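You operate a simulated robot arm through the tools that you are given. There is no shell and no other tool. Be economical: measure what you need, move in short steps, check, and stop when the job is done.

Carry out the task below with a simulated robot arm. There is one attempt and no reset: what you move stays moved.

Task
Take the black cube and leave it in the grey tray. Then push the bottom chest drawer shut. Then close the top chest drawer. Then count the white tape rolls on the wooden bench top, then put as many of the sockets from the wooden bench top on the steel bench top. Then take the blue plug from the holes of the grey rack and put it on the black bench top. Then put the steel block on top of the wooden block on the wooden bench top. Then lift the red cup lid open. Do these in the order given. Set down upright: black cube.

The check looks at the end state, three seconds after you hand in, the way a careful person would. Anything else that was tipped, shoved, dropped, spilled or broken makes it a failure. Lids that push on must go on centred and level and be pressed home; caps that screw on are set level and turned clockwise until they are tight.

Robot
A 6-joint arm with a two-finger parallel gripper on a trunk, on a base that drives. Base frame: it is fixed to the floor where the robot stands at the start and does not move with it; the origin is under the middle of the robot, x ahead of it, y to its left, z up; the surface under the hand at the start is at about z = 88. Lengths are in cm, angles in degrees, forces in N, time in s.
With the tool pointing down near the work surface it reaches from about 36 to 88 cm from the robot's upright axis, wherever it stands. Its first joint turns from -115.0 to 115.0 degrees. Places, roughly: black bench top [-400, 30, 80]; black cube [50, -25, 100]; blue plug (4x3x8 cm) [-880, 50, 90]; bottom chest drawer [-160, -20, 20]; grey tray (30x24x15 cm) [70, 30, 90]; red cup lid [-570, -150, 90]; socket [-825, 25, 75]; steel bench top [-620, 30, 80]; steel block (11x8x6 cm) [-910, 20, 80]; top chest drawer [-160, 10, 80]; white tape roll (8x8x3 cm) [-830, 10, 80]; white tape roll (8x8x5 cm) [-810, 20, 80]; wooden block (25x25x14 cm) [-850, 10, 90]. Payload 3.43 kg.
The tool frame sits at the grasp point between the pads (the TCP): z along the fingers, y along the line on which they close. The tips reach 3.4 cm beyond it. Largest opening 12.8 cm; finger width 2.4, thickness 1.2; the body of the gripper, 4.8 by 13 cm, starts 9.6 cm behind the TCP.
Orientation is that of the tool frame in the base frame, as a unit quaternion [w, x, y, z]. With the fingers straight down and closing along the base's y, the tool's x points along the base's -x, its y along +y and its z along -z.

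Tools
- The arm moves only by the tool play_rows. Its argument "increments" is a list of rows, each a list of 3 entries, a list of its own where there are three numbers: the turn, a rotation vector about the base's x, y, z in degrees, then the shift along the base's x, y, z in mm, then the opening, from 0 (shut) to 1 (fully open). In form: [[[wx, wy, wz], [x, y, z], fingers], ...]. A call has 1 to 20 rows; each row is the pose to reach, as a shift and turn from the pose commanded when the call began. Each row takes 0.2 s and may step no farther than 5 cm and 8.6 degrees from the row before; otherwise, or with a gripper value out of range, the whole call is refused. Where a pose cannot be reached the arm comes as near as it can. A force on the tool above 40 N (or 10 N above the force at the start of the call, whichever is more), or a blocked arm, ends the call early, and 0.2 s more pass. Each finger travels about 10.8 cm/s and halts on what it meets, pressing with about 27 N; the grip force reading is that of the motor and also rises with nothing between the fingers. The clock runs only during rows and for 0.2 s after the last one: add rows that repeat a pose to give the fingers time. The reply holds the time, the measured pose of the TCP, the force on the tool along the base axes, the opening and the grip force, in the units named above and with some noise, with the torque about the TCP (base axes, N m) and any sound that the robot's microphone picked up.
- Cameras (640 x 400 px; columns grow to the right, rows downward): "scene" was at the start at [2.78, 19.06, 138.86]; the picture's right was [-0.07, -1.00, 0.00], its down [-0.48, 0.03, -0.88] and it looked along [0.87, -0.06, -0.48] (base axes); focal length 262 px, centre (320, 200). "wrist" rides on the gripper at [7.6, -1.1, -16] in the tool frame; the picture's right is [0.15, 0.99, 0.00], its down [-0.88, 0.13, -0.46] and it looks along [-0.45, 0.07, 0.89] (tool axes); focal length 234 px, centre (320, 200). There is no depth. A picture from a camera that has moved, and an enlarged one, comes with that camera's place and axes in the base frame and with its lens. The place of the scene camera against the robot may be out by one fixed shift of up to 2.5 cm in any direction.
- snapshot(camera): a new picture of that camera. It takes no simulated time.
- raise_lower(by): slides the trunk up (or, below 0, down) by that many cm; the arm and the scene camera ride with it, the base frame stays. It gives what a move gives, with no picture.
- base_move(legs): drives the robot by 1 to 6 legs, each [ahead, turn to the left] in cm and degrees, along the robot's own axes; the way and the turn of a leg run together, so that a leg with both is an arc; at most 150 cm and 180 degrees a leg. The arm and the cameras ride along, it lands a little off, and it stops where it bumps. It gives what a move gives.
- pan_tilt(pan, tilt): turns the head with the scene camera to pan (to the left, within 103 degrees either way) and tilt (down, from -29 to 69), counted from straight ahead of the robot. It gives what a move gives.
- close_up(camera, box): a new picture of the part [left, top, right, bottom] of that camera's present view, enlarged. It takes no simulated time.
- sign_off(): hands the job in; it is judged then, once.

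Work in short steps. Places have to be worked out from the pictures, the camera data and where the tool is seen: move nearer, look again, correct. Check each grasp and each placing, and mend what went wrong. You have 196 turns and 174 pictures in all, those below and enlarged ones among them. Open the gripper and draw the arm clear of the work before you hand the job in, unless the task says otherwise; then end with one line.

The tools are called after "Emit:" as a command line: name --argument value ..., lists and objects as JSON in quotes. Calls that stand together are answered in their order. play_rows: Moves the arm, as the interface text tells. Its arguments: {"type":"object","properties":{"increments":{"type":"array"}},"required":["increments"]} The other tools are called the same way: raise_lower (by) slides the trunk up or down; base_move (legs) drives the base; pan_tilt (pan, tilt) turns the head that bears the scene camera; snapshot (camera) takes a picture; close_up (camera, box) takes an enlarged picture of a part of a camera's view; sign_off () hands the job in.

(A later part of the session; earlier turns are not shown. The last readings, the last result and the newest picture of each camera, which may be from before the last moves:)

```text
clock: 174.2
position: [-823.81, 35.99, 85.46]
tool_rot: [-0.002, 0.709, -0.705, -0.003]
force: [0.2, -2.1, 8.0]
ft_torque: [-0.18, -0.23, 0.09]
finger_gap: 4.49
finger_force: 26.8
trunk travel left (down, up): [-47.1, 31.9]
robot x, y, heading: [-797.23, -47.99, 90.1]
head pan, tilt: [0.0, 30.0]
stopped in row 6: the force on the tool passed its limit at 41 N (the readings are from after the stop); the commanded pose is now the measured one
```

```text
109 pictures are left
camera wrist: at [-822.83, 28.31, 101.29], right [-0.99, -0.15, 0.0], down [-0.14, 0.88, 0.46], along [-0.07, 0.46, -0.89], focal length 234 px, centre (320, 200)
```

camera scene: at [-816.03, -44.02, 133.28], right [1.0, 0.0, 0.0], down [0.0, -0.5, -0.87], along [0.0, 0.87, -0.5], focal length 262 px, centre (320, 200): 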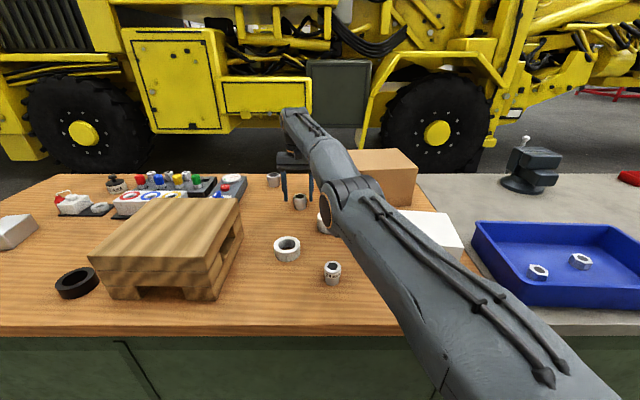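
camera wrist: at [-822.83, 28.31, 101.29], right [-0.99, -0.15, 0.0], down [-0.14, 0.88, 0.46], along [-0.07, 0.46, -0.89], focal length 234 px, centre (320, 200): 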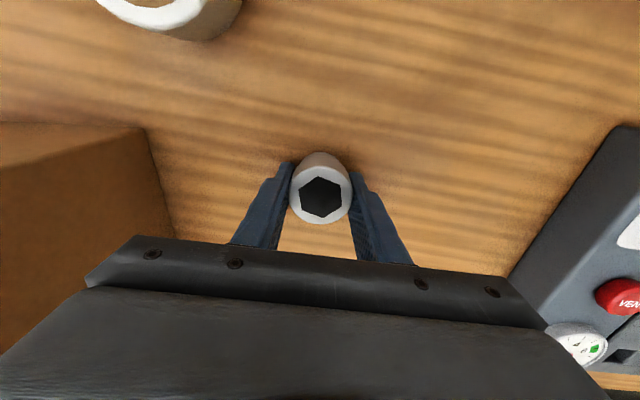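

Held (gap 4.5), and the table is at z≈82. I lift, pull back a bit and carry over to the steel side.

Emit:
play_rows --increments '[[[0, 0, 0], [0, 0, 20], 0.15], [[0, 0, 0], [0, 0, 60], 0.15], [[0, 0, 0], [0, -15, 100], 0.15], [[0, 0, 0], [0, -40, 140], 0.15], [[0, 0, 0], [0, -60, 180], 0.15], [[0, 0, 0], [20, -80, 210], 0.15], [[0, 0, 0], [60, -80, 220], 0.15], [[0, 0, 0], [105, -80, 220], 0.15], [[0, 0, 0], [150, -80, 220], 0.15], [[0, 0, 0], [195, -80, 220], 0.15], [[0, 0, 0], [240, -80, 220], 0.15], [[0, 0, 0], [285, -80, 220], 0.15], [[0, 0, 0], [330, -80, 220], 0.15], [[0, 0, 0], [375, -80, 220], 0.15], [[0, 0, 0], [420, -80, 220], 0.15], [[0, 0, 0], [465, -80, 220], 0.15], [[0, 0, 0], [510, -80, 220], 0.15], [[0, 0, 0], [545, -80, 220], 0.15], [[0, 0, 0], [545, -80, 220], 0.15]]'

Emit:
snapshot --camera "wrist"

Emit:
snapshot --camera "scene"

```text
clock: 178.2
position: [-769.32, 28.15, 107.22]
tool_rot: [-0.001, 0.71, -0.704, -0.001]
force: [-0.8, 0.2, -2.0]
ft_torque: [0.03, -0.03, -0.02]
finger_gap: 4.5
finger_force: 27.0
trunk travel left (down, up): [-47.1, 31.9]
robot x, y, heading: [-797.09, -47.93, 89.7]
head pan, tilt: [0.0, 30.0]
```

```text
108 pictures are left
camera wrist: at [-768.28, 20.37, 123.18], right [-0.99, -0.15, 0.0], down [-0.14, 0.88, 0.46], along [-0.07, 0.45, -0.89], focal length 234 px, centre (320, 200)
```

wrist: 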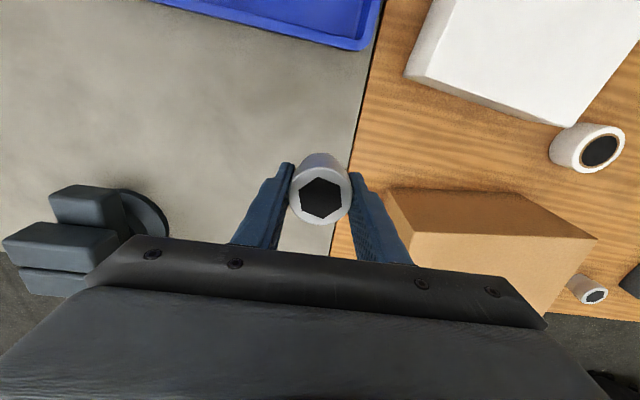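

```text
107 pictures are left
camera scene: at [-816.0, -41.19, 123.28], right [1.0, 0.0, 0.0], down [0.0, -0.5, -0.87], along [0.0, 0.87, -0.5], focal length 262 px, centre (320, 200)
```

scene: 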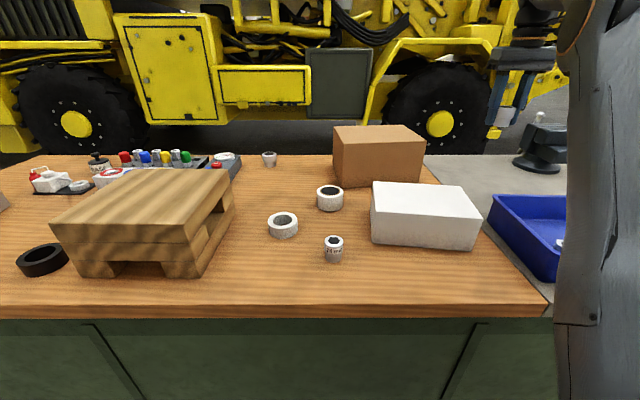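

I shift to (-761, 26) and lower toward the steel top.

Emit:
play_rows --increments '[[[0, 0, 0], [40, -10, 0], 0.15], [[0, 0, 0], [83, -20, 0], 0.15], [[0, 0, 0], [83, -20, -40], 0.15], [[0, 0, 0], [83, -20, -80], 0.15], [[0, 0, 0], [83, -20, -120], 0.15], [[0, 0, 0], [83, -20, -160], 0.15], [[0, 0, 0], [83, -20, -190], 0.15], [[0, 0, 0], [83, -20, -203], 0.15], [[0, 0, 0], [83, -20, -203], 0.15]]'

Emit:
snapshot --camera "wrist"

```text
clock: 180.2
position: [-761.1, 25.94, 86.78]
tool_rot: [-0.001, 0.71, -0.704, -0.001]
force: [0.1, -0.3, -1.2]
ft_torque: [-0.04, 0.03, 0.01]
finger_gap: 4.47
finger_force: 27.5
trunk travel left (down, up): [-47.1, 31.9]
robot x, y, heading: [-796.99, -48.25, 89.8]
head pan, tilt: [0.0, 30.0]
```

```text
106 pictures are left
camera wrist: at [-759.97, 18.27, 102.77], right [-0.99, -0.15, 0.0], down [-0.14, 0.88, 0.46], along [-0.07, 0.45, -0.89], focal length 234 px, centre (320, 200)
```

wrist: 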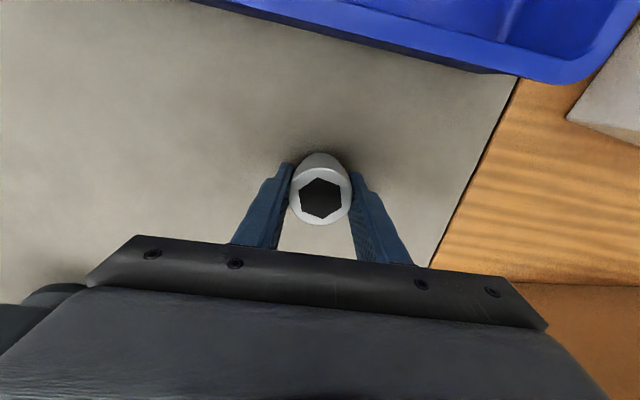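

Emit:
play_rows --increments '[[[0, 0, 0], [0, 0, -4], 0.15], [[0, 0, 0], [0, 0, -8], 0.15], [[0, 0, 0], [0, 0, -11], 0.15], [[0, 0, 0], [0, 0, -11], 0.15]]'

```text
clock: 181.2
position: [-760.95, 26.13, 85.82]
tool_rot: [-0.002, 0.71, -0.704, 0.0]
force: [0.0, -0.1, -2.1]
ft_torque: [0.02, -0.03, -0.02]
finger_gap: 4.5
finger_force: 26.9
trunk travel left (down, up): [-47.1, 31.9]
robot x, y, heading: [-797.03, -48.08, 89.9]
head pan, tilt: [0.0, 30.0]
```

Emit:
play_rows --increments '[[[0, 0, 0], [0, 0, -3], 0.15], [[0, 0, 0], [0, 0, -6], 0.15], [[0, 0, 0], [0, 0, -6], 0.15]]'

```text
clock: 182.0
position: [-761.04, 26.13, 85.38]
tool_rot: [-0.002, 0.71, -0.704, -0.002]
force: [0.1, -1.0, 8.6]
ft_torque: [-0.17, 0.13, -0.03]
finger_gap: 4.51
finger_force: 27.0
trunk travel left (down, up): [-47.1, 31.9]
robot x, y, heading: [-797.25, -48.16, 89.9]
head pan, tilt: [0.0, 30.0]
```

Contact with the steel top (8.6 N). I release and rise straight up.

Emit:
play_rows --increments '[[[0, 0, 0], [0, 0, 1], 0.4], [[0, 0, 0], [0, 0, 1], 0.55], [[0, 0, 0], [0, 0, 1], 0.55], [[0, 0, 0], [0, 0, 30], 0.55], [[0, 0, 0], [0, 0, 70], 0.55], [[0, 0, 0], [0, 0, 115], 0.55], [[0, 0, 0], [0, 0, 160], 0.55], [[0, 0, 0], [0, 0, 200], 0.55]]'

Emit:
snapshot --camera "wrist"

```text
clock: 183.8
position: [-761.08, 25.84, 105.14]
tool_rot: [0.0, 0.709, -0.705, -0.002]
force: [0.0, -0.3, 0.7]
ft_torque: [-0.02, 0.0, -0.01]
finger_gap: 7.03
finger_force: 0.0
trunk travel left (down, up): [-47.1, 31.9]
robot x, y, heading: [-797.33, -47.8, 89.8]
head pan, tilt: [0.0, 30.0]
```

```text
105 pictures are left
camera wrist: at [-760.1, 18.26, 121.17], right [-0.99, -0.15, 0.0], down [-0.14, 0.88, 0.46], along [-0.07, 0.45, -0.89], focal length 234 px, centre (320, 200)
```

wrist: 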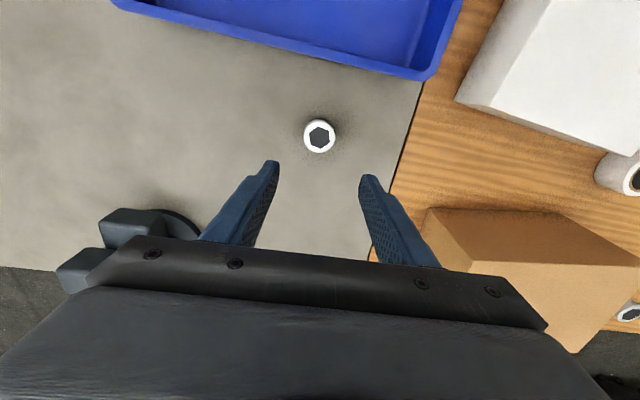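

Socket B stands on the steel top. Next, socket C at about (-813.7, 1.6).

Emit:
play_rows --increments '[[[0, 0, 0], [-41, -19, 0], 0.6], [[0, 0, 0], [-82, -38, 0], 0.6], [[0, 0, 0], [-123, -57, 0], 0.6], [[0, 0, 0], [-164, -76, 0], 0.6], [[0, 0, 0], [-205, -95, 0], 0.6], [[0, 0, 0], [-246, -114, 0], 0.6], [[0, 0, 0], [-287, -133, 0], 0.6], [[0, 0, 0], [-328, -152, 0], 0.6], [[0, 0, 0], [-369, -171, 0], 0.6], [[0, 0, 0], [-410, -190, 0], 0.6], [[0, 0, 0], [-451, -209, 0], 0.6], [[0, 0, 0], [-492, -228, 0], 0.6], [[0, 0, 0], [-527, -242, 0], 0.6], [[0, 0, 0], [-527, -242, -40], 0.6], [[0, 0, 0], [-527, -242, -70], 0.6], [[0, 0, 0], [-527, -242, -70], 0.6]]'

Emit:
snapshot --camera "wrist"

```text
clock: 187.2
position: [-813.67, 1.84, 98.35]
tool_rot: [-0.001, 0.71, -0.705, -0.002]
force: [0.3, -0.9, -0.2]
ft_torque: [-0.01, -0.02, 0.01]
finger_gap: 7.7
finger_force: 0.1
trunk travel left (down, up): [-47.1, 31.9]
robot x, y, heading: [-797.14, -48.16, 90.2]
head pan, tilt: [0.0, 30.0]
```

```text
104 pictures are left
camera wrist: at [-812.7, -5.84, 114.18], right [-0.99, -0.15, 0.0], down [-0.14, 0.88, 0.46], along [-0.07, 0.45, -0.89], focal length 234 px, centre (320, 200)
```

wrist: 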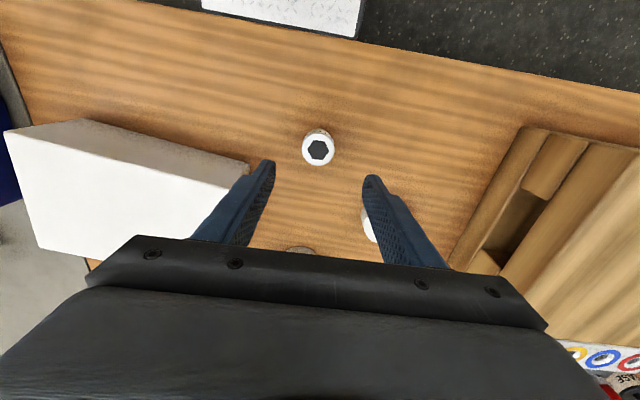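

Emit:
play_rows --increments '[[[0, 0, 0], [-1, -5, -40], 0.5], [[0, 0, 0], [-1, -5, -80], 0.5], [[0, 0, 0], [-1, -5, -110], 0.5], [[0, 0, 0], [-1, -5, -124], 0.5], [[0, 0, 0], [-1, -5, -124], 0.5]]'

Emit:
snapshot --camera "wrist"

```text
clock: 188.4
position: [-813.85, 1.25, 85.82]
tool_rot: [-0.002, 0.709, -0.705, -0.001]
force: [0.2, -0.1, -0.2]
ft_torque: [-0.02, 0.0, -0.04]
finger_gap: 6.39
finger_force: 0.0
trunk travel left (down, up): [-47.1, 31.9]
robot x, y, heading: [-796.86, -47.91, 90.0]
head pan, tilt: [0.0, 30.0]
```

```text
103 pictures are left
camera wrist: at [-812.86, -6.39, 101.7], right [-0.99, -0.15, 0.0], down [-0.14, 0.88, 0.46], along [-0.07, 0.45, -0.89], focal length 234 px, centre (320, 200)
```

wrist: 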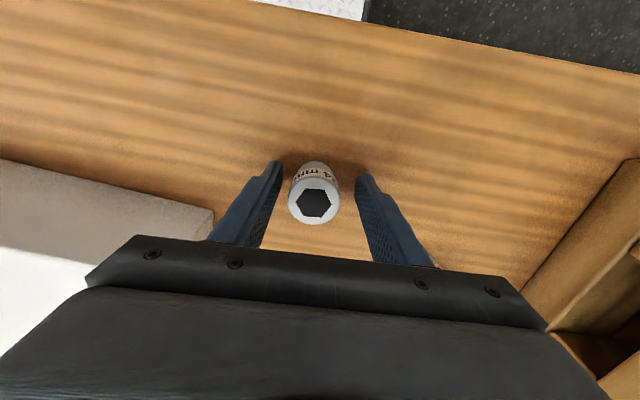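

Flanked. I close, lift and carry to the steel top beside the first socket, at about (-752, 24).

Emit:
play_rows --increments '[[[0, 0, 0], [0, 0, -2], 0.3], [[0, 0, 0], [0, 0, -2], 0.15], [[0, 0, 0], [0, 0, -2], 0.15], [[0, 0, 0], [0, 0, 20], 0.15], [[0, 0, 0], [0, 0, 65], 0.15], [[0, 0, 0], [0, 0, 110], 0.15], [[0, 0, 0], [0, 0, 155], 0.15], [[0, 0, 0], [0, 0, 200], 0.15], [[0, 0, 0], [20, 15, 220], 0.15], [[0, 0, 0], [60, 32, 220], 0.15], [[0, 0, 0], [101, 49, 220], 0.15]]'

Emit:
play_rows --increments '[[[0, 0, 0], [41, 15, 0], 0.15], [[0, 0, 0], [82, 30, 0], 0.15], [[0, 0, 0], [123, 45, 0], 0.15], [[0, 0, 0], [164, 60, 0], 0.15], [[0, 0, 0], [205, 75, 0], 0.15], [[0, 0, 0], [246, 90, 0], 0.15], [[0, 0, 0], [287, 105, 0], 0.15], [[0, 0, 0], [328, 120, 0], 0.15], [[0, 0, 0], [369, 135, 0], 0.15], [[0, 0, 0], [410, 150, 0], 0.15], [[0, 0, 0], [451, 165, 0], 0.15], [[0, 0, 0], [492, 178, 0], 0.15], [[0, 0, 0], [516, 178, 0], 0.15], [[0, 0, 0], [516, 178, 0], 0.15]]'

Emit:
snapshot --camera "wrist"

```text
clock: 190.8
position: [-803.77, 6.17, 107.93]
tool_rot: [-0.001, 0.71, -0.705, 0.0]
force: [-0.5, 0.7, -1.6]
ft_torque: [0.03, -0.02, -0.01]
finger_gap: 3.88
finger_force: 26.6
trunk travel left (down, up): [-47.1, 31.9]
robot x, y, heading: [-797.1, -47.87, 90.1]
head pan, tilt: [0.0, 30.0]
```

```text
clock: 193.8
position: [-752.88, 22.77, 107.11]
tool_rot: [0.0, 0.71, -0.704, -0.002]
force: [0.0, 0.4, -1.3]
ft_torque: [-0.03, 0.0, -0.02]
finger_gap: 3.89
finger_force: 26.8
out of reach, approached as far as the arm can: row 12, 13, 14
trunk travel left (down, up): [-47.1, 31.9]
robot x, y, heading: [-796.85, -47.85, 90.3]
head pan, tilt: [0.0, 30.0]
```

```text
102 pictures are left
camera wrist: at [-751.86, 15.05, 123.01], right [-0.99, -0.15, 0.0], down [-0.14, 0.88, 0.46], along [-0.07, 0.45, -0.89], focal length 234 px, centre (320, 200)
```

wrist: 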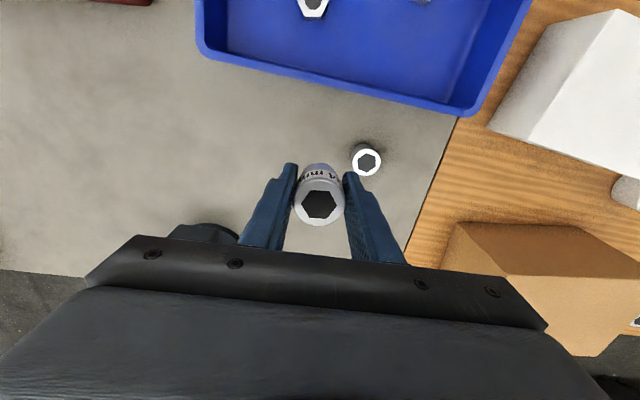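

I lower here to just above the surface, then touch down in small steps.

Emit:
play_rows --increments '[[[0, 0, 0], [0, 0, -45], 0.15], [[0, 0, 0], [0, 0, -90], 0.15], [[0, 0, 0], [0, 0, -135], 0.15], [[0, 0, 0], [0, 0, -170], 0.15], [[0, 0, 0], [0, 0, -195], 0.15], [[0, 0, 0], [0, 0, -208], 0.15], [[0, 0, 0], [0, 0, -212], 0.15], [[0, 0, 0], [0, 0, -212], 0.15]]'

Emit:
play_rows --increments '[[[0, 0, 0], [0, 0, -2], 0.15], [[0, 0, 0], [0, 0, -4], 0.15], [[0, 0, 0], [0, 0, -4], 0.15]]'

```text
clock: 195.6
position: [-752.96, 22.74, 86.05]
tool_rot: [-0.001, 0.709, -0.705, -0.002]
force: [0.3, 0.8, -1.5]
ft_torque: [-0.04, 0.03, 0.02]
finger_gap: 3.91
finger_force: 27.7
trunk travel left (down, up): [-47.1, 31.9]
robot x, y, heading: [-797.04, -47.97, 89.8]
head pan, tilt: [0.0, 30.0]
```

```text
clock: 196.4
position: [-752.92, 22.89, 85.77]
tool_rot: [-0.003, 0.71, -0.705, -0.001]
force: [-0.5, 0.6, 15.9]
ft_torque: [0.05, 0.22, -0.07]
finger_gap: 3.89
finger_force: 26.8
trunk travel left (down, up): [-47.1, 31.9]
robot x, y, heading: [-797.05, -48.2, 89.8]
head pan, tilt: [0.0, 30.0]
```

Touched down (16 N). I release and rise.

Emit:
play_rows --increments '[[[0, 0, 0], [0, 0, 1], 0.36], [[0, 0, 0], [0, 0, 2], 0.42], [[0, 0, 0], [0, 0, 2], 0.42], [[0, 0, 0], [0, 0, 30], 0.42], [[0, 0, 0], [0, 0, 70], 0.42], [[0, 0, 0], [0, 0, 115], 0.42], [[0, 0, 0], [0, 0, 160], 0.42], [[0, 0, 0], [0, 0, 200], 0.42]]'

Emit:
snapshot --camera "wrist"

```text
clock: 198.2
position: [-752.69, 22.64, 105.75]
tool_rot: [-0.001, 0.709, -0.705, -0.001]
force: [-0.8, 0.3, 0.4]
ft_torque: [0.01, 0.01, 0.01]
finger_gap: 5.37
finger_force: 0.0
trunk travel left (down, up): [-47.1, 31.9]
robot x, y, heading: [-797.14, -48.09, 89.9]
head pan, tilt: [0.0, 30.0]
```

```text
101 pictures are left
camera wrist: at [-751.74, 15.08, 121.59], right [-0.99, -0.15, 0.0], down [-0.14, 0.88, 0.46], along [-0.07, 0.45, -0.89], focal length 234 px, centre (320, 200)
```

wrist: 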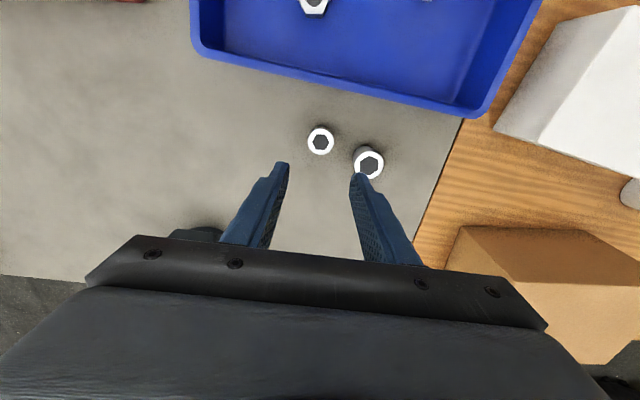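

Both sockets stand on the steel top. I retract the arm, then drive to x≈-872 in front of the rack.

Emit:
play_rows --increments '[[[0, 0, 0], [-40, -21, 18], 0.4], [[0, 0, 0], [-80, -42, 36], 0.4], [[0, 0, 0], [-120, -63, 54], 0.4], [[0, 0, 0], [-160, -84, 72], 0.4], [[0, 0, 0], [-200, -105, 90], 0.4], [[0, 0, 0], [-240, -126, 108], 0.4], [[0, 0, 0], [-280, -147, 126], 0.4], [[0, 0, 0], [-320, -168, 144], 0.4], [[0, 0, 0], [-360, -189, 162], 0.4], [[0, 0, 0], [-400, -210, 180], 0.4], [[0, 0, 0], [-440, -230, 198], 0.4]]'

Emit:
base_move --legs '[[-11, 0], [0, 90], [78, 0], [0, -90], [11, 0]]'

Emit:
pan_tilt --pan 0 --tilt 40

Emit:
snapshot --camera "scene"

Emit:
snapshot --camera "wrist"

```text
clock: 200.6
position: [-796.79, -0.31, 125.44]
tool_rot: [0.0, 0.709, -0.706, 0.0]
force: [-0.1, 1.2, -0.2]
ft_torque: [-0.04, 0.0, 0.03]
finger_gap: 5.12
finger_force: 0.0
trunk travel left (down, up): [-47.1, 31.9]
robot x, y, heading: [-797.05, -48.0, 90.0]
head pan, tilt: [0.0, 30.0]
```

```text
clock: 214.1
position: [-875.6, 0.69, 125.34]
tool_rot: [0.002, -0.707, 0.708, 0.001]
force: [-0.1, 0.7, 0.0]
ft_torque: [-0.03, -0.01, 0.03]
finger_gap: 5.13
finger_force: 0.0
trunk travel left (down, up): [-47.1, 31.9]
robot x, y, heading: [-876.16, -47.35, 89.5]
head pan, tilt: [0.0, 30.0]
```

```text
clock: 214.8
position: [-875.57, 0.63, 125.44]
tool_rot: [-0.001, 0.707, -0.707, -0.001]
force: [0.6, 0.1, -0.5]
ft_torque: [-0.01, 0.01, 0.01]
finger_gap: 5.12
finger_force: 0.0
trunk travel left (down, up): [-47.1, 31.9]
robot x, y, heading: [-875.96, -46.86, 89.4]
head pan, tilt: [0.0, 40.0]
```

```text
100 pictures are left
camera scene: at [-894.97, -40.78, 121.75], right [1.0, -0.01, 0.0], down [-0.01, -0.64, -0.77], along [0.01, 0.77, -0.64], focal length 262 px, centre (320, 200)
```

scene: 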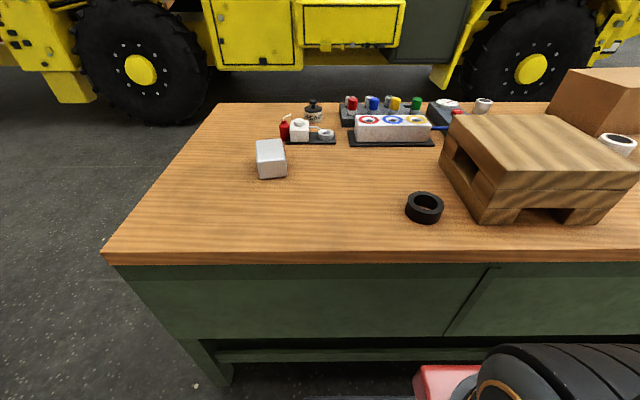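

```text
99 pictures are left
camera wrist: at [-874.58, -7.03, 141.28], right [-0.99, -0.15, 0.0], down [-0.13, 0.88, 0.46], along [-0.07, 0.45, -0.89], focal length 234 px, centre (320, 200)
```

wrist: 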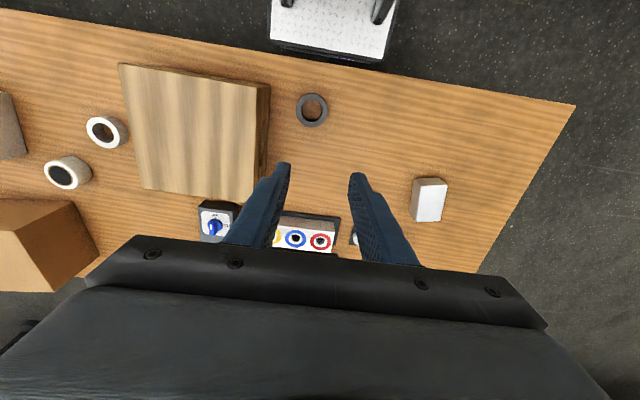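

I extend the arm over to view the rack from above.

Emit:
play_rows --increments '[[[0, 0, 0], [0, 45, 0], 0.5], [[0, 0, 0], [0, 90, 0], 0.5], [[0, 0, 0], [0, 135, 0], 0.5], [[0, 0, 0], [0, 180, 0], 0.5], [[0, 0, 0], [0, 225, 0], 0.5], [[0, 0, 0], [0, 270, -10], 0.5], [[0, 0, 0], [0, 270, -10], 0.5]]'

Emit:
snapshot --camera "wrist"

Emit:
close_up --camera "scene" --box '[260, 80, 500, 200]'

```text
clock: 216.4
position: [-875.62, 26.55, 123.11]
tool_rot: [-0.002, 0.708, -0.707, -0.001]
force: [-0.1, -0.5, -0.1]
ft_torque: [-0.01, 0.01, 0.03]
finger_gap: 6.39
finger_force: 0.1
out of reach, approached as far as the arm can: row 6, 7
trunk travel left (down, up): [-47.1, 31.9]
robot x, y, heading: [-876.17, -47.07, 89.7]
head pan, tilt: [0.0, 40.0]
```

```text
98 pictures are left
camera wrist: at [-874.62, 18.9, 139.08], right [-0.99, -0.15, 0.0], down [-0.13, 0.88, 0.46], along [-0.07, 0.46, -0.89], focal length 234 px, centre (320, 200)
```

wrist: 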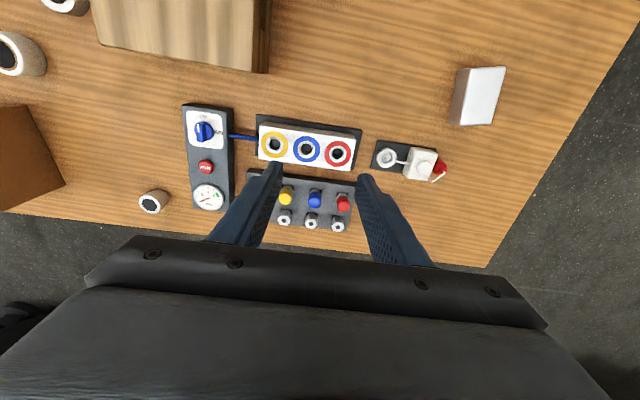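

```text
2.67 times, centred on (380, 140) of scene
camera zoom: at [-894.97, -40.78, 121.75], right [1.0, -0.01, 0.0], down [-0.01, -0.64, -0.77], along [0.01, 0.77, -0.64], focal length 699 px, centre (160, 360)
```

zoom: 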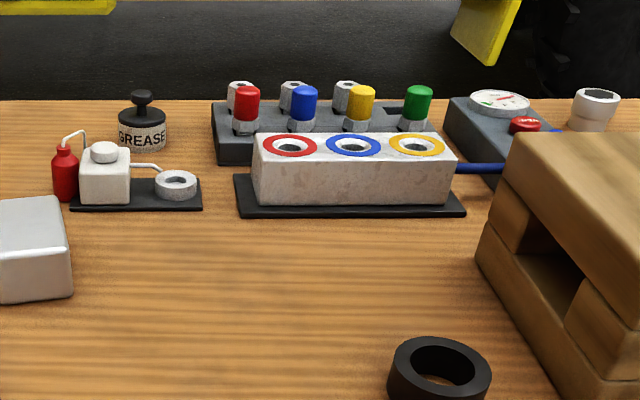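

The blue plug top is at about (-877, 44, 90). That is about 3 cm beyond comfortable reach, so I inch the base forward 3 cm and move over it.

Emit:
base_move --legs '[[3, 0]]'

Emit:
play_rows --increments '[[[0, 0, 0], [0, 20, -40], 0.42], [[0, 0, 0], [-5, 50, -75], 0.42], [[0, 0, 0], [-10, 80, -105], 0.42], [[0, 0, 0], [-10, 110, -130], 0.42], [[0, 0, 0], [-10, 135, -165], 0.42], [[0, 0, 0], [-10, 145, -195], 0.42], [[0, 0, 0], [-10, 145, -215], 0.42], [[0, 0, 0], [-10, 145, -215], 0.42]]'

Emit:
snapshot --camera "wrist"

Emit:
close_up --camera "scene" --box '[260, 80, 500, 200]'

```text
clock: 217.2
position: [-875.55, 29.62, 123.21]
tool_rot: [0.003, -0.707, 0.707, 0.002]
force: [0.0, -0.6, 0.1]
ft_torque: [0.0, -0.04, -0.02]
finger_gap: 6.39
finger_force: 0.1
trunk travel left (down, up): [-47.1, 31.9]
robot x, y, heading: [-875.7, -44.1, 89.3]
head pan, tilt: [0.0, 40.0]
```

```text
clock: 219.0
position: [-876.53, 43.24, 101.47]
tool_rot: [0.002, -0.706, 0.708, 0.003]
force: [-0.1, 0.3, -0.7]
ft_torque: [0.07, 0.01, 0.01]
finger_gap: 5.36
finger_force: 0.1
out of reach, approached as far as the arm can: row 4, 5, 6, 7, 8
trunk travel left (down, up): [-47.1, 31.9]
robot x, y, heading: [-876.21, -43.7, 89.4]
head pan, tilt: [0.0, 40.0]
```

```text
96 pictures are left
camera wrist: at [-875.59, 35.53, 117.29], right [-0.99, -0.15, 0.0], down [-0.13, 0.88, 0.46], along [-0.07, 0.46, -0.89], focal length 234 px, centre (320, 200)
```

wrist: 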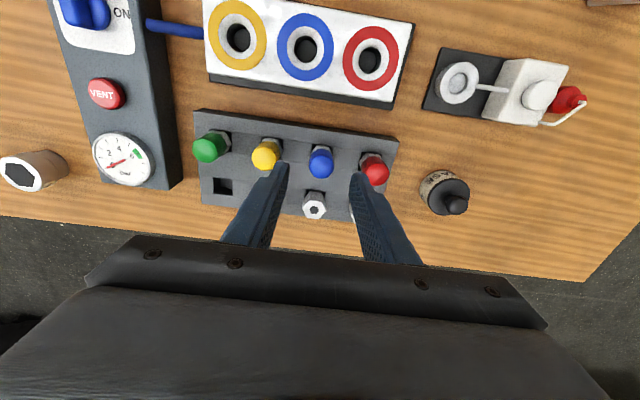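

```text
2.67 times, centred on (380, 140) of scene
camera zoom: at [-894.94, -37.79, 121.75], right [1.0, -0.01, 0.0], down [-0.01, -0.64, -0.77], along [0.01, 0.77, -0.64], focal length 699 px, centre (160, 360)
```

zoom: 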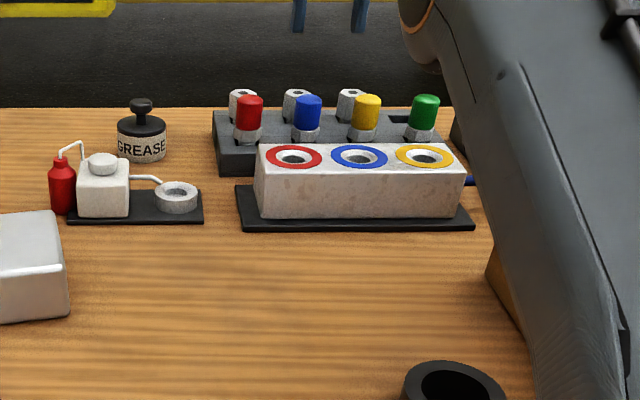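

Blue plug at about (-877, 44.7), with neighbours 6.3 cm away. I narrow the opening and descend in small steps.

Emit:
play_rows --increments '[[[0, 0, 0], [-4, 0, -15], 0.36], [[0, 0, 0], [-4, 5, -30], 0.36], [[0, 0, 0], [-4, 12, -45], 0.36], [[0, 0, 0], [-4, 15, -50], 0.36], [[0, 0, 0], [-4, 15, -50], 0.36]]'

Emit:
snapshot --camera "wrist"

Emit:
close_up --camera "scene" --box '[310, 80, 430, 140]'

```text
clock: 220.2
position: [-876.86, 44.67, 96.38]
tool_rot: [-0.003, 0.708, -0.706, -0.003]
force: [-0.2, 0.3, -0.2]
ft_torque: [-0.02, 0.02, -0.03]
finger_gap: 4.61
finger_force: 0.0
trunk travel left (down, up): [-47.1, 31.9]
robot x, y, heading: [-875.89, -44.08, 89.6]
head pan, tilt: [0.0, 40.0]
```

```text
94 pictures are left
camera wrist: at [-875.98, 37.0, 112.26], right [-0.99, -0.15, 0.0], down [-0.13, 0.88, 0.46], along [-0.07, 0.46, -0.89], focal length 234 px, centre (320, 200)
```

wrist: 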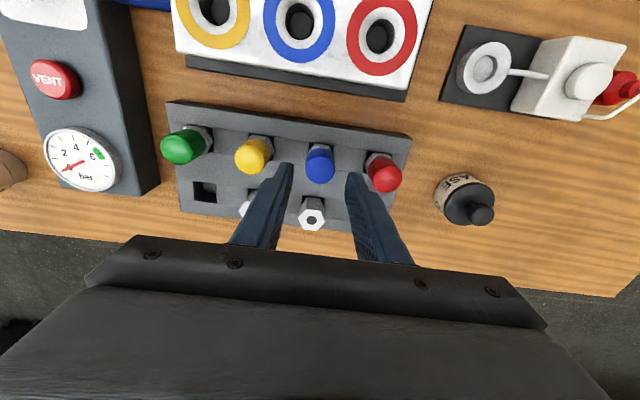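

```text
5.33 times, centred on (370, 110) of scene
camera zoom: at [-894.94, -37.77, 121.74], right [1.0, -0.01, 0.0], down [-0.01, -0.64, -0.77], along [0.01, 0.77, -0.64], focal length 1399 px, centre (53, 680)
```

zoom: 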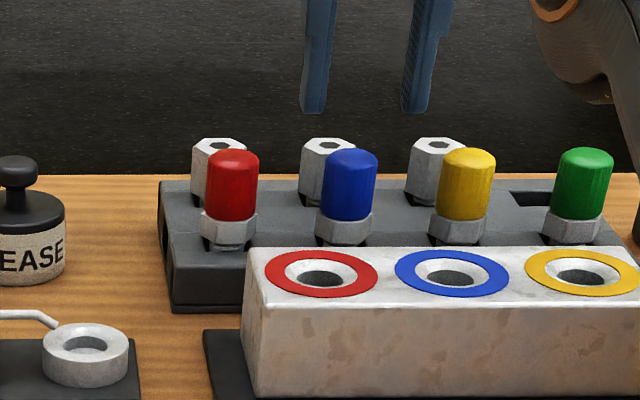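

Fingers are centred above the cap (tips about 2 cm above its top). I descend to TCP z≈90.8 and close.

Emit:
play_rows --increments '[[[0, 0, 0], [-1, 1, -20], 0.36], [[0, 0, 0], [-1, 1, -40], 0.36], [[0, 0, 0], [-1, 1, -54], 0.36], [[0, 0, 0], [-1, 1, -54], 0.36]]'

Emit:
snapshot --camera "wrist"

Emit:
close_up --camera "scene" --box '[310, 70, 430, 130]'

```text
clock: 221.2
position: [-877.04, 44.76, 90.96]
tool_rot: [0.003, -0.707, 0.707, 0.002]
force: [-0.1, -0.5, 1.1]
ft_torque: [0.0, 0.03, 0.01]
finger_gap: 4.6
finger_force: 0.1
trunk travel left (down, up): [-47.1, 31.9]
robot x, y, heading: [-876.12, -44.13, 89.5]
head pan, tilt: [0.0, 40.0]
```

```text
92 pictures are left
camera wrist: at [-876.07, 37.09, 106.87], right [-0.99, -0.15, 0.0], down [-0.13, 0.88, 0.46], along [-0.07, 0.46, -0.89], focal length 234 px, centre (320, 200)
```

wrist: 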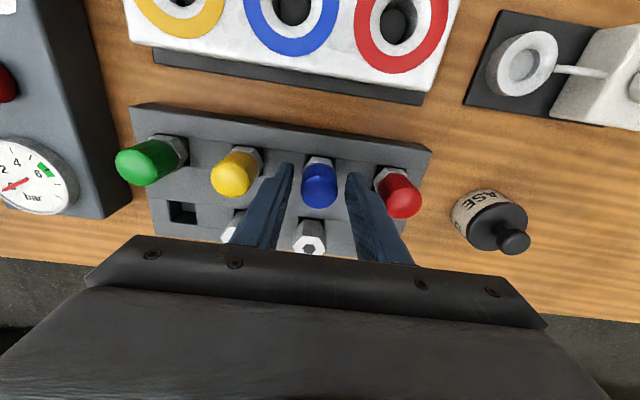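

```text
5.33 times, centred on (370, 100) of scene
camera zoom: at [-894.94, -37.77, 121.74], right [1.0, -0.01, 0.0], down [-0.01, -0.64, -0.77], along [0.01, 0.77, -0.64], focal length 1399 px, centre (53, 733)
```

zoom: 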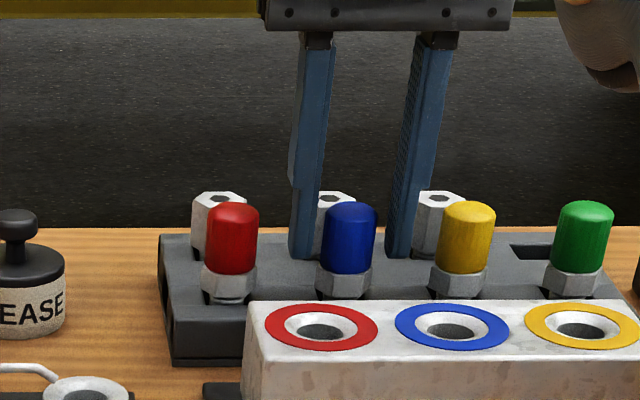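

Fingers flank the blue cap. I close and lift straight up slowly.

Emit:
play_rows --increments '[[[0, 0, 0], [0, 0, -3], 0.25], [[0, 0, 0], [0, 0, -3], 0.1], [[0, 0, 0], [0, 0, -3], 0.1], [[0, 0, 0], [0, 0, -3], 0.1], [[0, 0, 0], [0, 0, 7], 0.1], [[0, 0, 0], [0, 0, 22], 0.1], [[0, 0, 0], [0, 0, 37], 0.1], [[0, 0, 0], [0, 0, 52], 0.1], [[0, 0, 0], [0, 0, 67], 0.1], [[0, 0, 0], [0, -8, 82], 0.1], [[0, 0, 0], [0, -20, 97], 0.1]]'

Emit:
snapshot --camera "wrist"

Emit:
close_up --camera "scene" --box '[290, 50, 450, 140]'

```text
clock: 223.6
position: [-877.13, 42.84, 100.72]
tool_rot: [-0.002, 0.707, -0.707, -0.002]
force: [0.4, 0.1, -1.8]
ft_torque: [-0.05, -0.02, 0.0]
finger_gap: 2.89
finger_force: 26.9
trunk travel left (down, up): [-47.1, 31.9]
robot x, y, heading: [-875.96, -44.01, 89.5]
head pan, tilt: [0.0, 40.0]
```

```text
90 pictures are left
camera wrist: at [-876.13, 35.19, 116.55], right [-0.99, -0.15, 0.0], down [-0.13, 0.88, 0.46], along [-0.07, 0.45, -0.89], focal length 234 px, centre (320, 200)
```

wrist: 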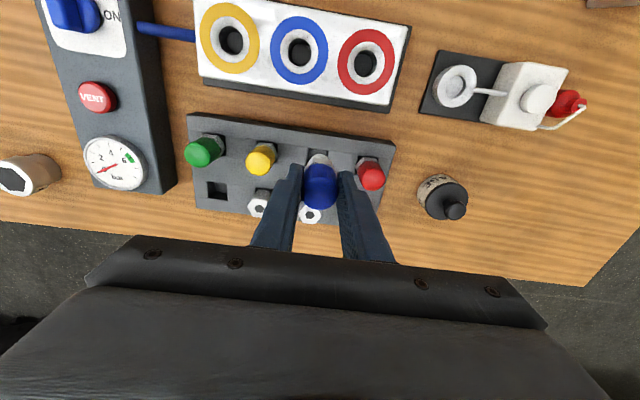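

```text
4.00 times, centred on (370, 95) of scene
camera zoom: at [-894.94, -37.72, 121.74], right [1.0, -0.01, 0.0], down [-0.01, -0.64, -0.77], along [0.01, 0.77, -0.64], focal length 1049 px, centre (120, 620)
```

zoom: 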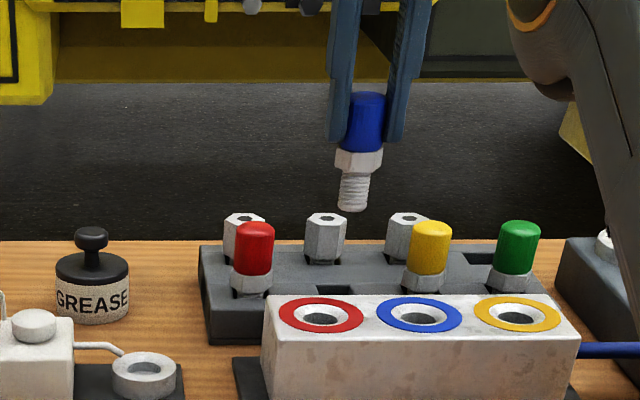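

The plug is out (threaded stud visible). I retract the arm with it and drive back along the lane toward the black bench.

Emit:
play_rows --increments '[[[0, 0, 0], [0, -35, 30], 0.1], [[0, 0, 0], [0, -75, 60], 0.1], [[0, 0, 0], [0, -115, 90], 0.1], [[0, 0, 0], [0, -155, 115], 0.1], [[0, 0, 0], [0, -200, 130], 0.1], [[0, 0, 0], [0, -245, 140], 0.1], [[0, 0, 0], [0, -290, 150], 0.1], [[0, 0, 0], [0, -335, 160], 0.1], [[0, 0, 0], [0, -380, 170], 0.1], [[0, 0, 0], [0, -420, 180], 0.1]]'

Emit:
base_move --legs '[[-14, 0], [0, -89.5], [150, 0], [150, 0]]'

```text
clock: 225.8
position: [-876.95, 0.75, 118.49]
tool_rot: [-0.001, 0.707, -0.707, -0.001]
force: [0.3, 0.8, -3.3]
ft_torque: [-0.11, 0.0, 0.03]
finger_gap: 2.92
finger_force: 27.1
trunk travel left (down, up): [-47.1, 31.9]
robot x, y, heading: [-875.99, -43.91, 89.3]
head pan, tilt: [0.0, 40.0]
```

```text
clock: 245.0
position: [-532.33, -55.89, 118.6]
tool_rot: [0.003, -0.01, 1.0, -0.001]
force: [0.1, 0.2, -1.7]
ft_torque: [-0.03, 0.02, -0.01]
finger_gap: 2.89
finger_force: 27.6
trunk travel left (down, up): [-47.1, 31.9]
robot x, y, heading: [-577.28, -57.64, 0.8]
head pan, tilt: [0.0, 40.0]
```

Emit:
base_move --legs '[[0, -1], [140, 0]]'

Emit:
pan_tilt --pan 60 --tilt 30

Emit:
snapshot --camera "scene"

```text
clock: 252.3
position: [-392.08, -57.23, 118.59]
tool_rot: [0.003, -0.002, 1.0, 0.0]
force: [-0.2, -0.6, -2.3]
ft_torque: [0.0, 0.01, -0.01]
finger_gap: 2.87
finger_force: 27.3
trunk travel left (down, up): [-47.1, 31.9]
robot x, y, heading: [-436.8, -58.32, -0.3]
head pan, tilt: [0.0, 40.0]
```

```text
clock: 253.6
position: [-392.08, -57.29, 118.7]
tool_rot: [0.004, -0.002, 1.0, 0.0]
force: [0.6, 0.0, -1.5]
ft_torque: [-0.04, 0.0, -0.01]
finger_gap: 2.91
finger_force: 26.6
trunk travel left (down, up): [-47.1, 31.9]
robot x, y, heading: [-436.8, -58.3, -0.5]
head pan, tilt: [60.0, 30.0]
```

```text
88 pictures are left
camera scene: at [-434.23, -30.96, 123.28], right [0.86, -0.5, 0.0], down [-0.25, -0.43, -0.87], along [0.44, 0.75, -0.5], focal length 262 px, centre (320, 200)
```

scene: 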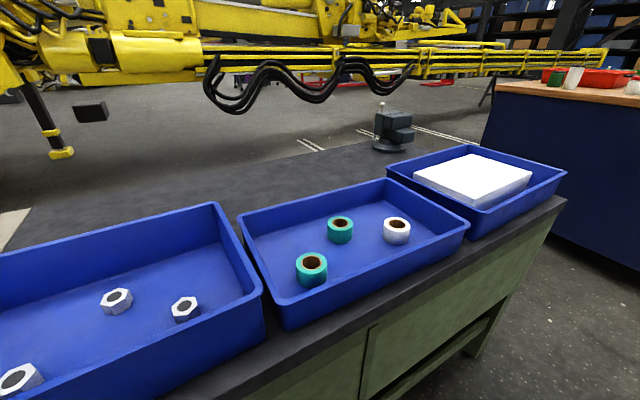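

The black top's free area is behind the trays (y>28). I go to x≈-400, turn to face the bench and look.

Emit:
base_move --legs '[[38, 0.4], [0, 90], [11, 0]]'

Emit:
pan_tilt --pan 0 --tilt 35

Emit:
snapshot --camera "scene"

Emit:
snapshot --camera "wrist"

```text
clock: 260.6
position: [-400.73, -2.42, 118.7]
tool_rot: [-0.002, 0.714, -0.7, -0.003]
force: [-0.6, -0.2, -1.6]
ft_torque: [-0.02, -0.03, 0.02]
finger_gap: 2.92
finger_force: 26.9
trunk travel left (down, up): [-47.1, 31.9]
robot x, y, heading: [-398.83, -47.19, 90.6]
head pan, tilt: [60.0, 30.0]
```

```text
clock: 261.9
position: [-400.77, -2.26, 118.65]
tool_rot: [-0.003, 0.714, -0.7, -0.002]
force: [-1.4, 0.1, -1.9]
ft_torque: [0.0, 0.01, 0.0]
finger_gap: 2.91
finger_force: 27.1
trunk travel left (down, up): [-47.1, 31.9]
robot x, y, heading: [-398.63, -46.92, 90.3]
head pan, tilt: [0.0, 35.0]
```

```text
87 pictures are left
camera scene: at [-417.97, -40.96, 122.5], right [1.0, 0.01, 0.0], down [0.01, -0.57, -0.82], along [-0.01, 0.82, -0.57], focal length 262 px, centre (320, 200)
```

scene: 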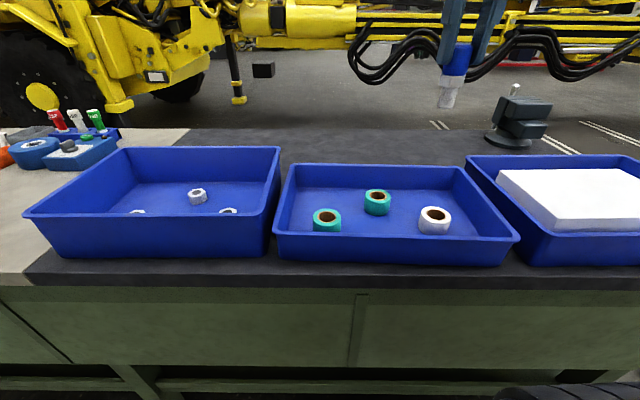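

```text
86 pictures are left
camera wrist: at [-399.59, -10.05, 134.53], right [-0.99, -0.16, 0.0], down [-0.15, 0.88, 0.46], along [-0.08, 0.45, -0.89], focal length 234 px, centre (320, 200)
```

wrist: 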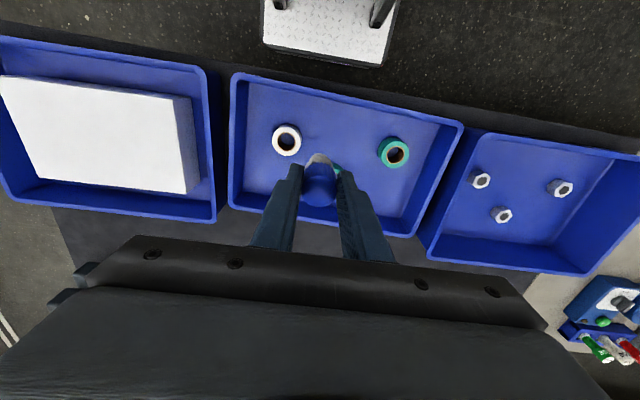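

Tray's far edge is at y≈18, so (-401, 32) is a clear black area. I move there and lower.

Emit:
play_rows --increments '[[[0, 0, 0], [0, 45, 0], 0.1], [[0, 0, 0], [0, 90, -5], 0.1], [[0, 0, 0], [0, 135, -10], 0.1], [[0, 0, 0], [0, 180, -20], 0.1], [[0, 0, 0], [0, 225, -30], 0.1], [[0, 0, 0], [0, 265, -50], 0.1], [[0, 0, 0], [0, 305, -75], 0.1], [[0, 0, 0], [0, 340, -105], 0.1], [[0, 0, 0], [0, 345, -150], 0.1], [[0, 0, 0], [0, 345, -190], 0.1], [[0, 0, 0], [0, 345, -225], 0.1], [[0, 0, 0], [0, 345, -250], 0.1], [[0, 0, 0], [0, 345, -260], 0.1], [[0, 0, 0], [0, 345, -260], 0.1]]'

Emit:
snapshot --camera "wrist"

Emit:
close_up --camera "scene" --box '[290, 60, 490, 185]'

```text
clock: 264.9
position: [-400.74, 31.99, 92.58]
tool_rot: [-0.001, 0.714, -0.7, -0.002]
force: [-0.3, -0.3, -1.7]
ft_torque: [-0.02, -0.01, 0.01]
finger_gap: 2.9
finger_force: 27.1
trunk travel left (down, up): [-47.1, 31.9]
robot x, y, heading: [-398.77, -47.52, 90.6]
head pan, tilt: [0.0, 35.0]
```

```text
85 pictures are left
camera wrist: at [-399.57, 24.39, 108.53], right [-0.99, -0.16, 0.0], down [-0.15, 0.88, 0.46], along [-0.08, 0.45, -0.89], focal length 234 px, centre (320, 200)
```

wrist: 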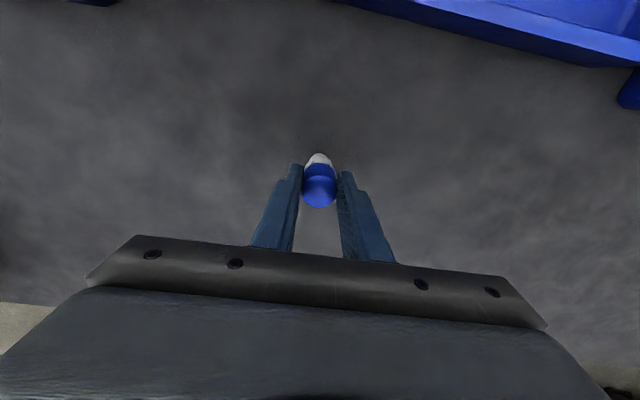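

```text
3.20 times, centred on (390, 122) of scene
camera zoom: at [-417.96, -40.96, 122.5], right [1.0, 0.01, 0.0], down [0.01, -0.57, -0.82], along [-0.01, 0.82, -0.57], focal length 839 px, centre (96, 448)
```

zoom: 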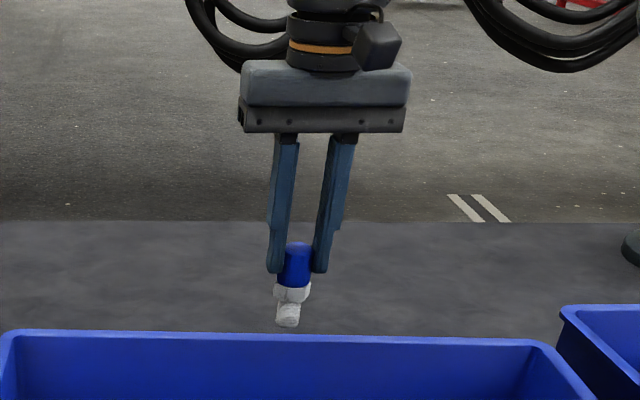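

Emit:
play_rows --increments '[[[0, 0, 0], [0, 0, -8], 0.1], [[0, 0, 0], [0, 0, -14], 0.1], [[0, 0, 0], [0, 0, -20], 0.1], [[0, 0, 0], [0, 0, -20], 0.1]]'

Emit:
close_up --camera "scene" --box '[340, 120, 430, 176]'

```text
clock: 265.9
position: [-400.78, 32.14, 90.95]
tool_rot: [-0.003, 0.713, -0.701, -0.004]
force: [-0.6, -3.9, 20.9]
ft_torque: [-0.22, 0.31, 0.07]
finger_gap: 2.91
finger_force: 27.1
trunk travel left (down, up): [-47.1, 31.9]
robot x, y, heading: [-398.67, -47.67, 90.7]
head pan, tilt: [0.0, 35.0]
```

```text
7.11 times, centred on (385, 148) of scene
camera zoom: at [-417.96, -41.06, 122.52], right [1.0, 0.01, 0.0], down [0.01, -0.57, -0.82], along [-0.01, 0.82, -0.57], focal length 1865 px, centre (-142, 570)
```

zoom: 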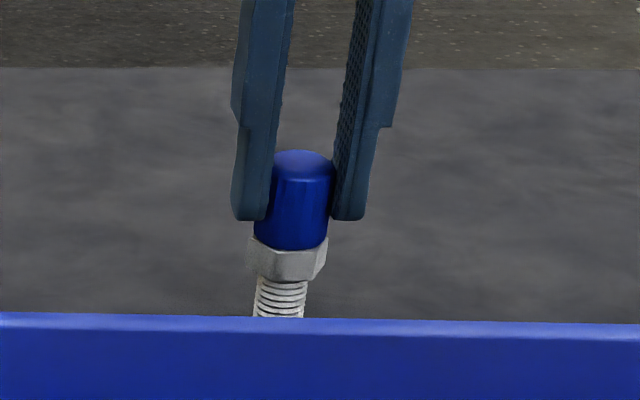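

Contact. I ease up slightly, open gently and rise.

Emit:
play_rows --increments '[[[0, 0, 0], [0, 0, 2], 0.1], [[0, 0, 0], [0, 0, 2], 0.24], [[0, 0, 0], [0, 0, 2], 0.3], [[0, 0, 0], [0, 0, 2], 0.36], [[0, 0, 0], [0, 0, 2], 0.4], [[0, 0, 0], [0, 0, 30], 0.4], [[0, 0, 0], [0, 0, 70], 0.4], [[0, 0, 0], [0, 0, 110], 0.4]]'

Emit:
snapshot --camera "wrist"

Emit:
close_up --camera "scene" --box '[290, 60, 490, 185]'

```text
clock: 267.7
position: [-400.77, 32.01, 101.66]
tool_rot: [-0.002, 0.714, -0.7, -0.002]
force: [-0.1, 0.7, -0.3]
ft_torque: [-0.03, 0.01, 0.02]
finger_gap: 5.13
finger_force: 0.0
trunk travel left (down, up): [-47.1, 31.9]
robot x, y, heading: [-398.94, -47.37, 90.7]
head pan, tilt: [0.0, 35.0]
```

```text
82 pictures are left
camera wrist: at [-399.6, 24.39, 117.53], right [-0.99, -0.16, 0.0], down [-0.15, 0.88, 0.46], along [-0.08, 0.45, -0.89], focal length 234 px, centre (320, 200)
```

wrist: 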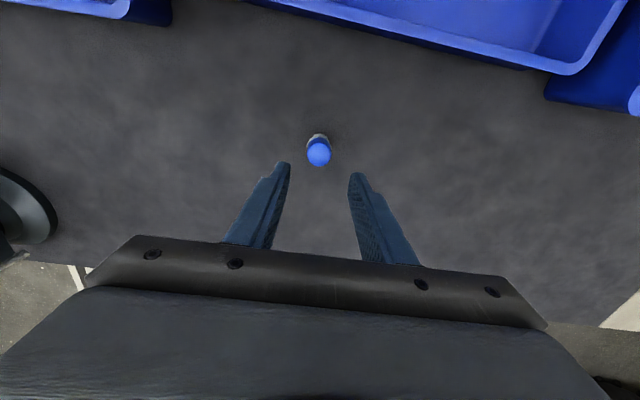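

```text
3.20 times, centred on (390, 122) of scene
camera zoom: at [-417.96, -40.94, 122.5], right [1.0, 0.01, 0.0], down [0.01, -0.57, -0.82], along [-0.01, 0.82, -0.57], focal length 839 px, centre (96, 448)
```

zoom: 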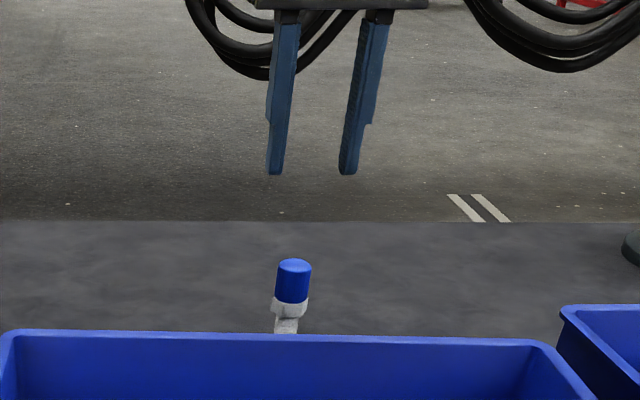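

The plug stands on the black top. I retract and drive back to x≈-878 for the steel block.

Emit:
play_rows --increments '[[[0, 0, 0], [0, -40, 25], 0.4], [[0, 0, 0], [0, -80, 50], 0.4], [[0, 0, 0], [0, -120, 75], 0.4], [[0, 0, 0], [0, -160, 100], 0.4], [[0, 0, 0], [0, -200, 125], 0.4], [[0, 0, 0], [0, -240, 150], 0.4], [[0, 0, 0], [0, -285, 165], 0.4], [[0, 0, 0], [0, -330, 170], 0.4]]'

Emit:
base_move --legs '[[-11, 0], [0, 89.6], [150, 0], [150, 0], [100, 0]]'

```text
clock: 269.5
position: [-400.72, -1.1, 118.57]
tool_rot: [-0.001, 0.713, -0.701, -0.002]
force: [0.3, 0.7, -0.7]
ft_torque: [-0.09, -0.01, 0.0]
finger_gap: 5.13
finger_force: 0.1
trunk travel left (down, up): [-47.1, 31.9]
robot x, y, heading: [-398.53, -47.26, 90.5]
head pan, tilt: [0.0, 35.0]
```

```text
clock: 293.3
position: [-843.11, -54.73, 118.7]
tool_rot: [0.0, 1.0, -0.003, -0.003]
force: [-0.1, 0.0, -1.3]
ft_torque: [0.01, -0.01, -0.02]
finger_gap: 5.12
finger_force: 0.0
trunk travel left (down, up): [-47.1, 31.9]
robot x, y, heading: [-796.4, -53.63, 179.1]
head pan, tilt: [0.0, 35.0]
```

Emit:
base_move --legs '[[0, 4], [83, 0], [0, -93], [10, 0]]'

Emit:
snapshot --camera "scene"

Emit:
snapshot --camera "wrist"

```text
clock: 302.9
position: [-880.69, -2.21, 118.64]
tool_rot: [-0.003, 0.71, -0.704, -0.003]
force: [0.3, -0.4, 0.0]
ft_torque: [-0.01, 0.01, 0.04]
finger_gap: 5.12
finger_force: 0.0
trunk travel left (down, up): [-47.1, 31.9]
robot x, y, heading: [-879.82, -48.47, 90.0]
head pan, tilt: [0.0, 35.0]
```

```text
80 pictures are left
camera scene: at [-898.4, -41.95, 122.5], right [1.0, 0.0, 0.0], down [0.0, -0.57, -0.82], along [0.0, 0.82, -0.57], focal length 262 px, centre (320, 200)
```

scene: 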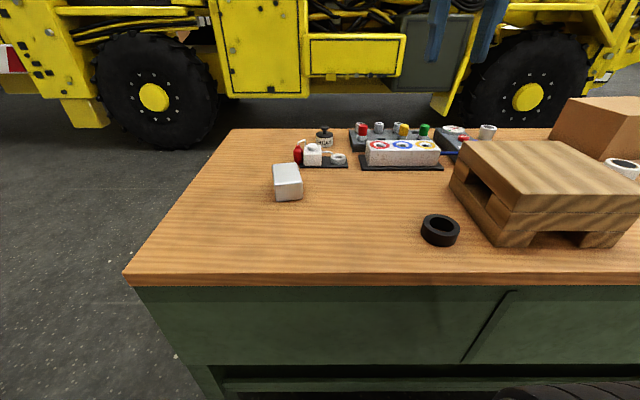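

```text
79 pictures are left
camera wrist: at [-879.69, -9.88, 134.55], right [-0.99, -0.15, 0.0], down [-0.14, 0.88, 0.46], along [-0.07, 0.46, -0.89], focal length 234 px, centre (320, 200)
```

wrist: 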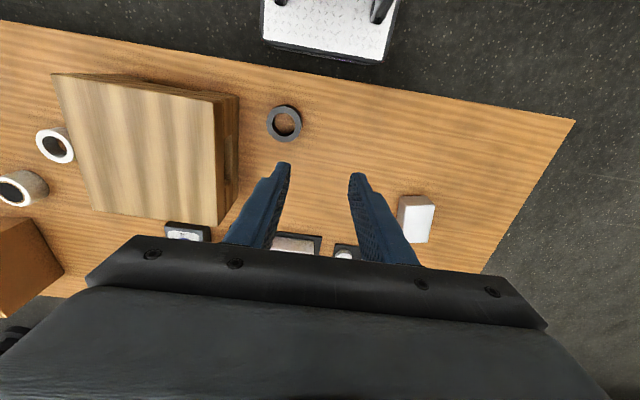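

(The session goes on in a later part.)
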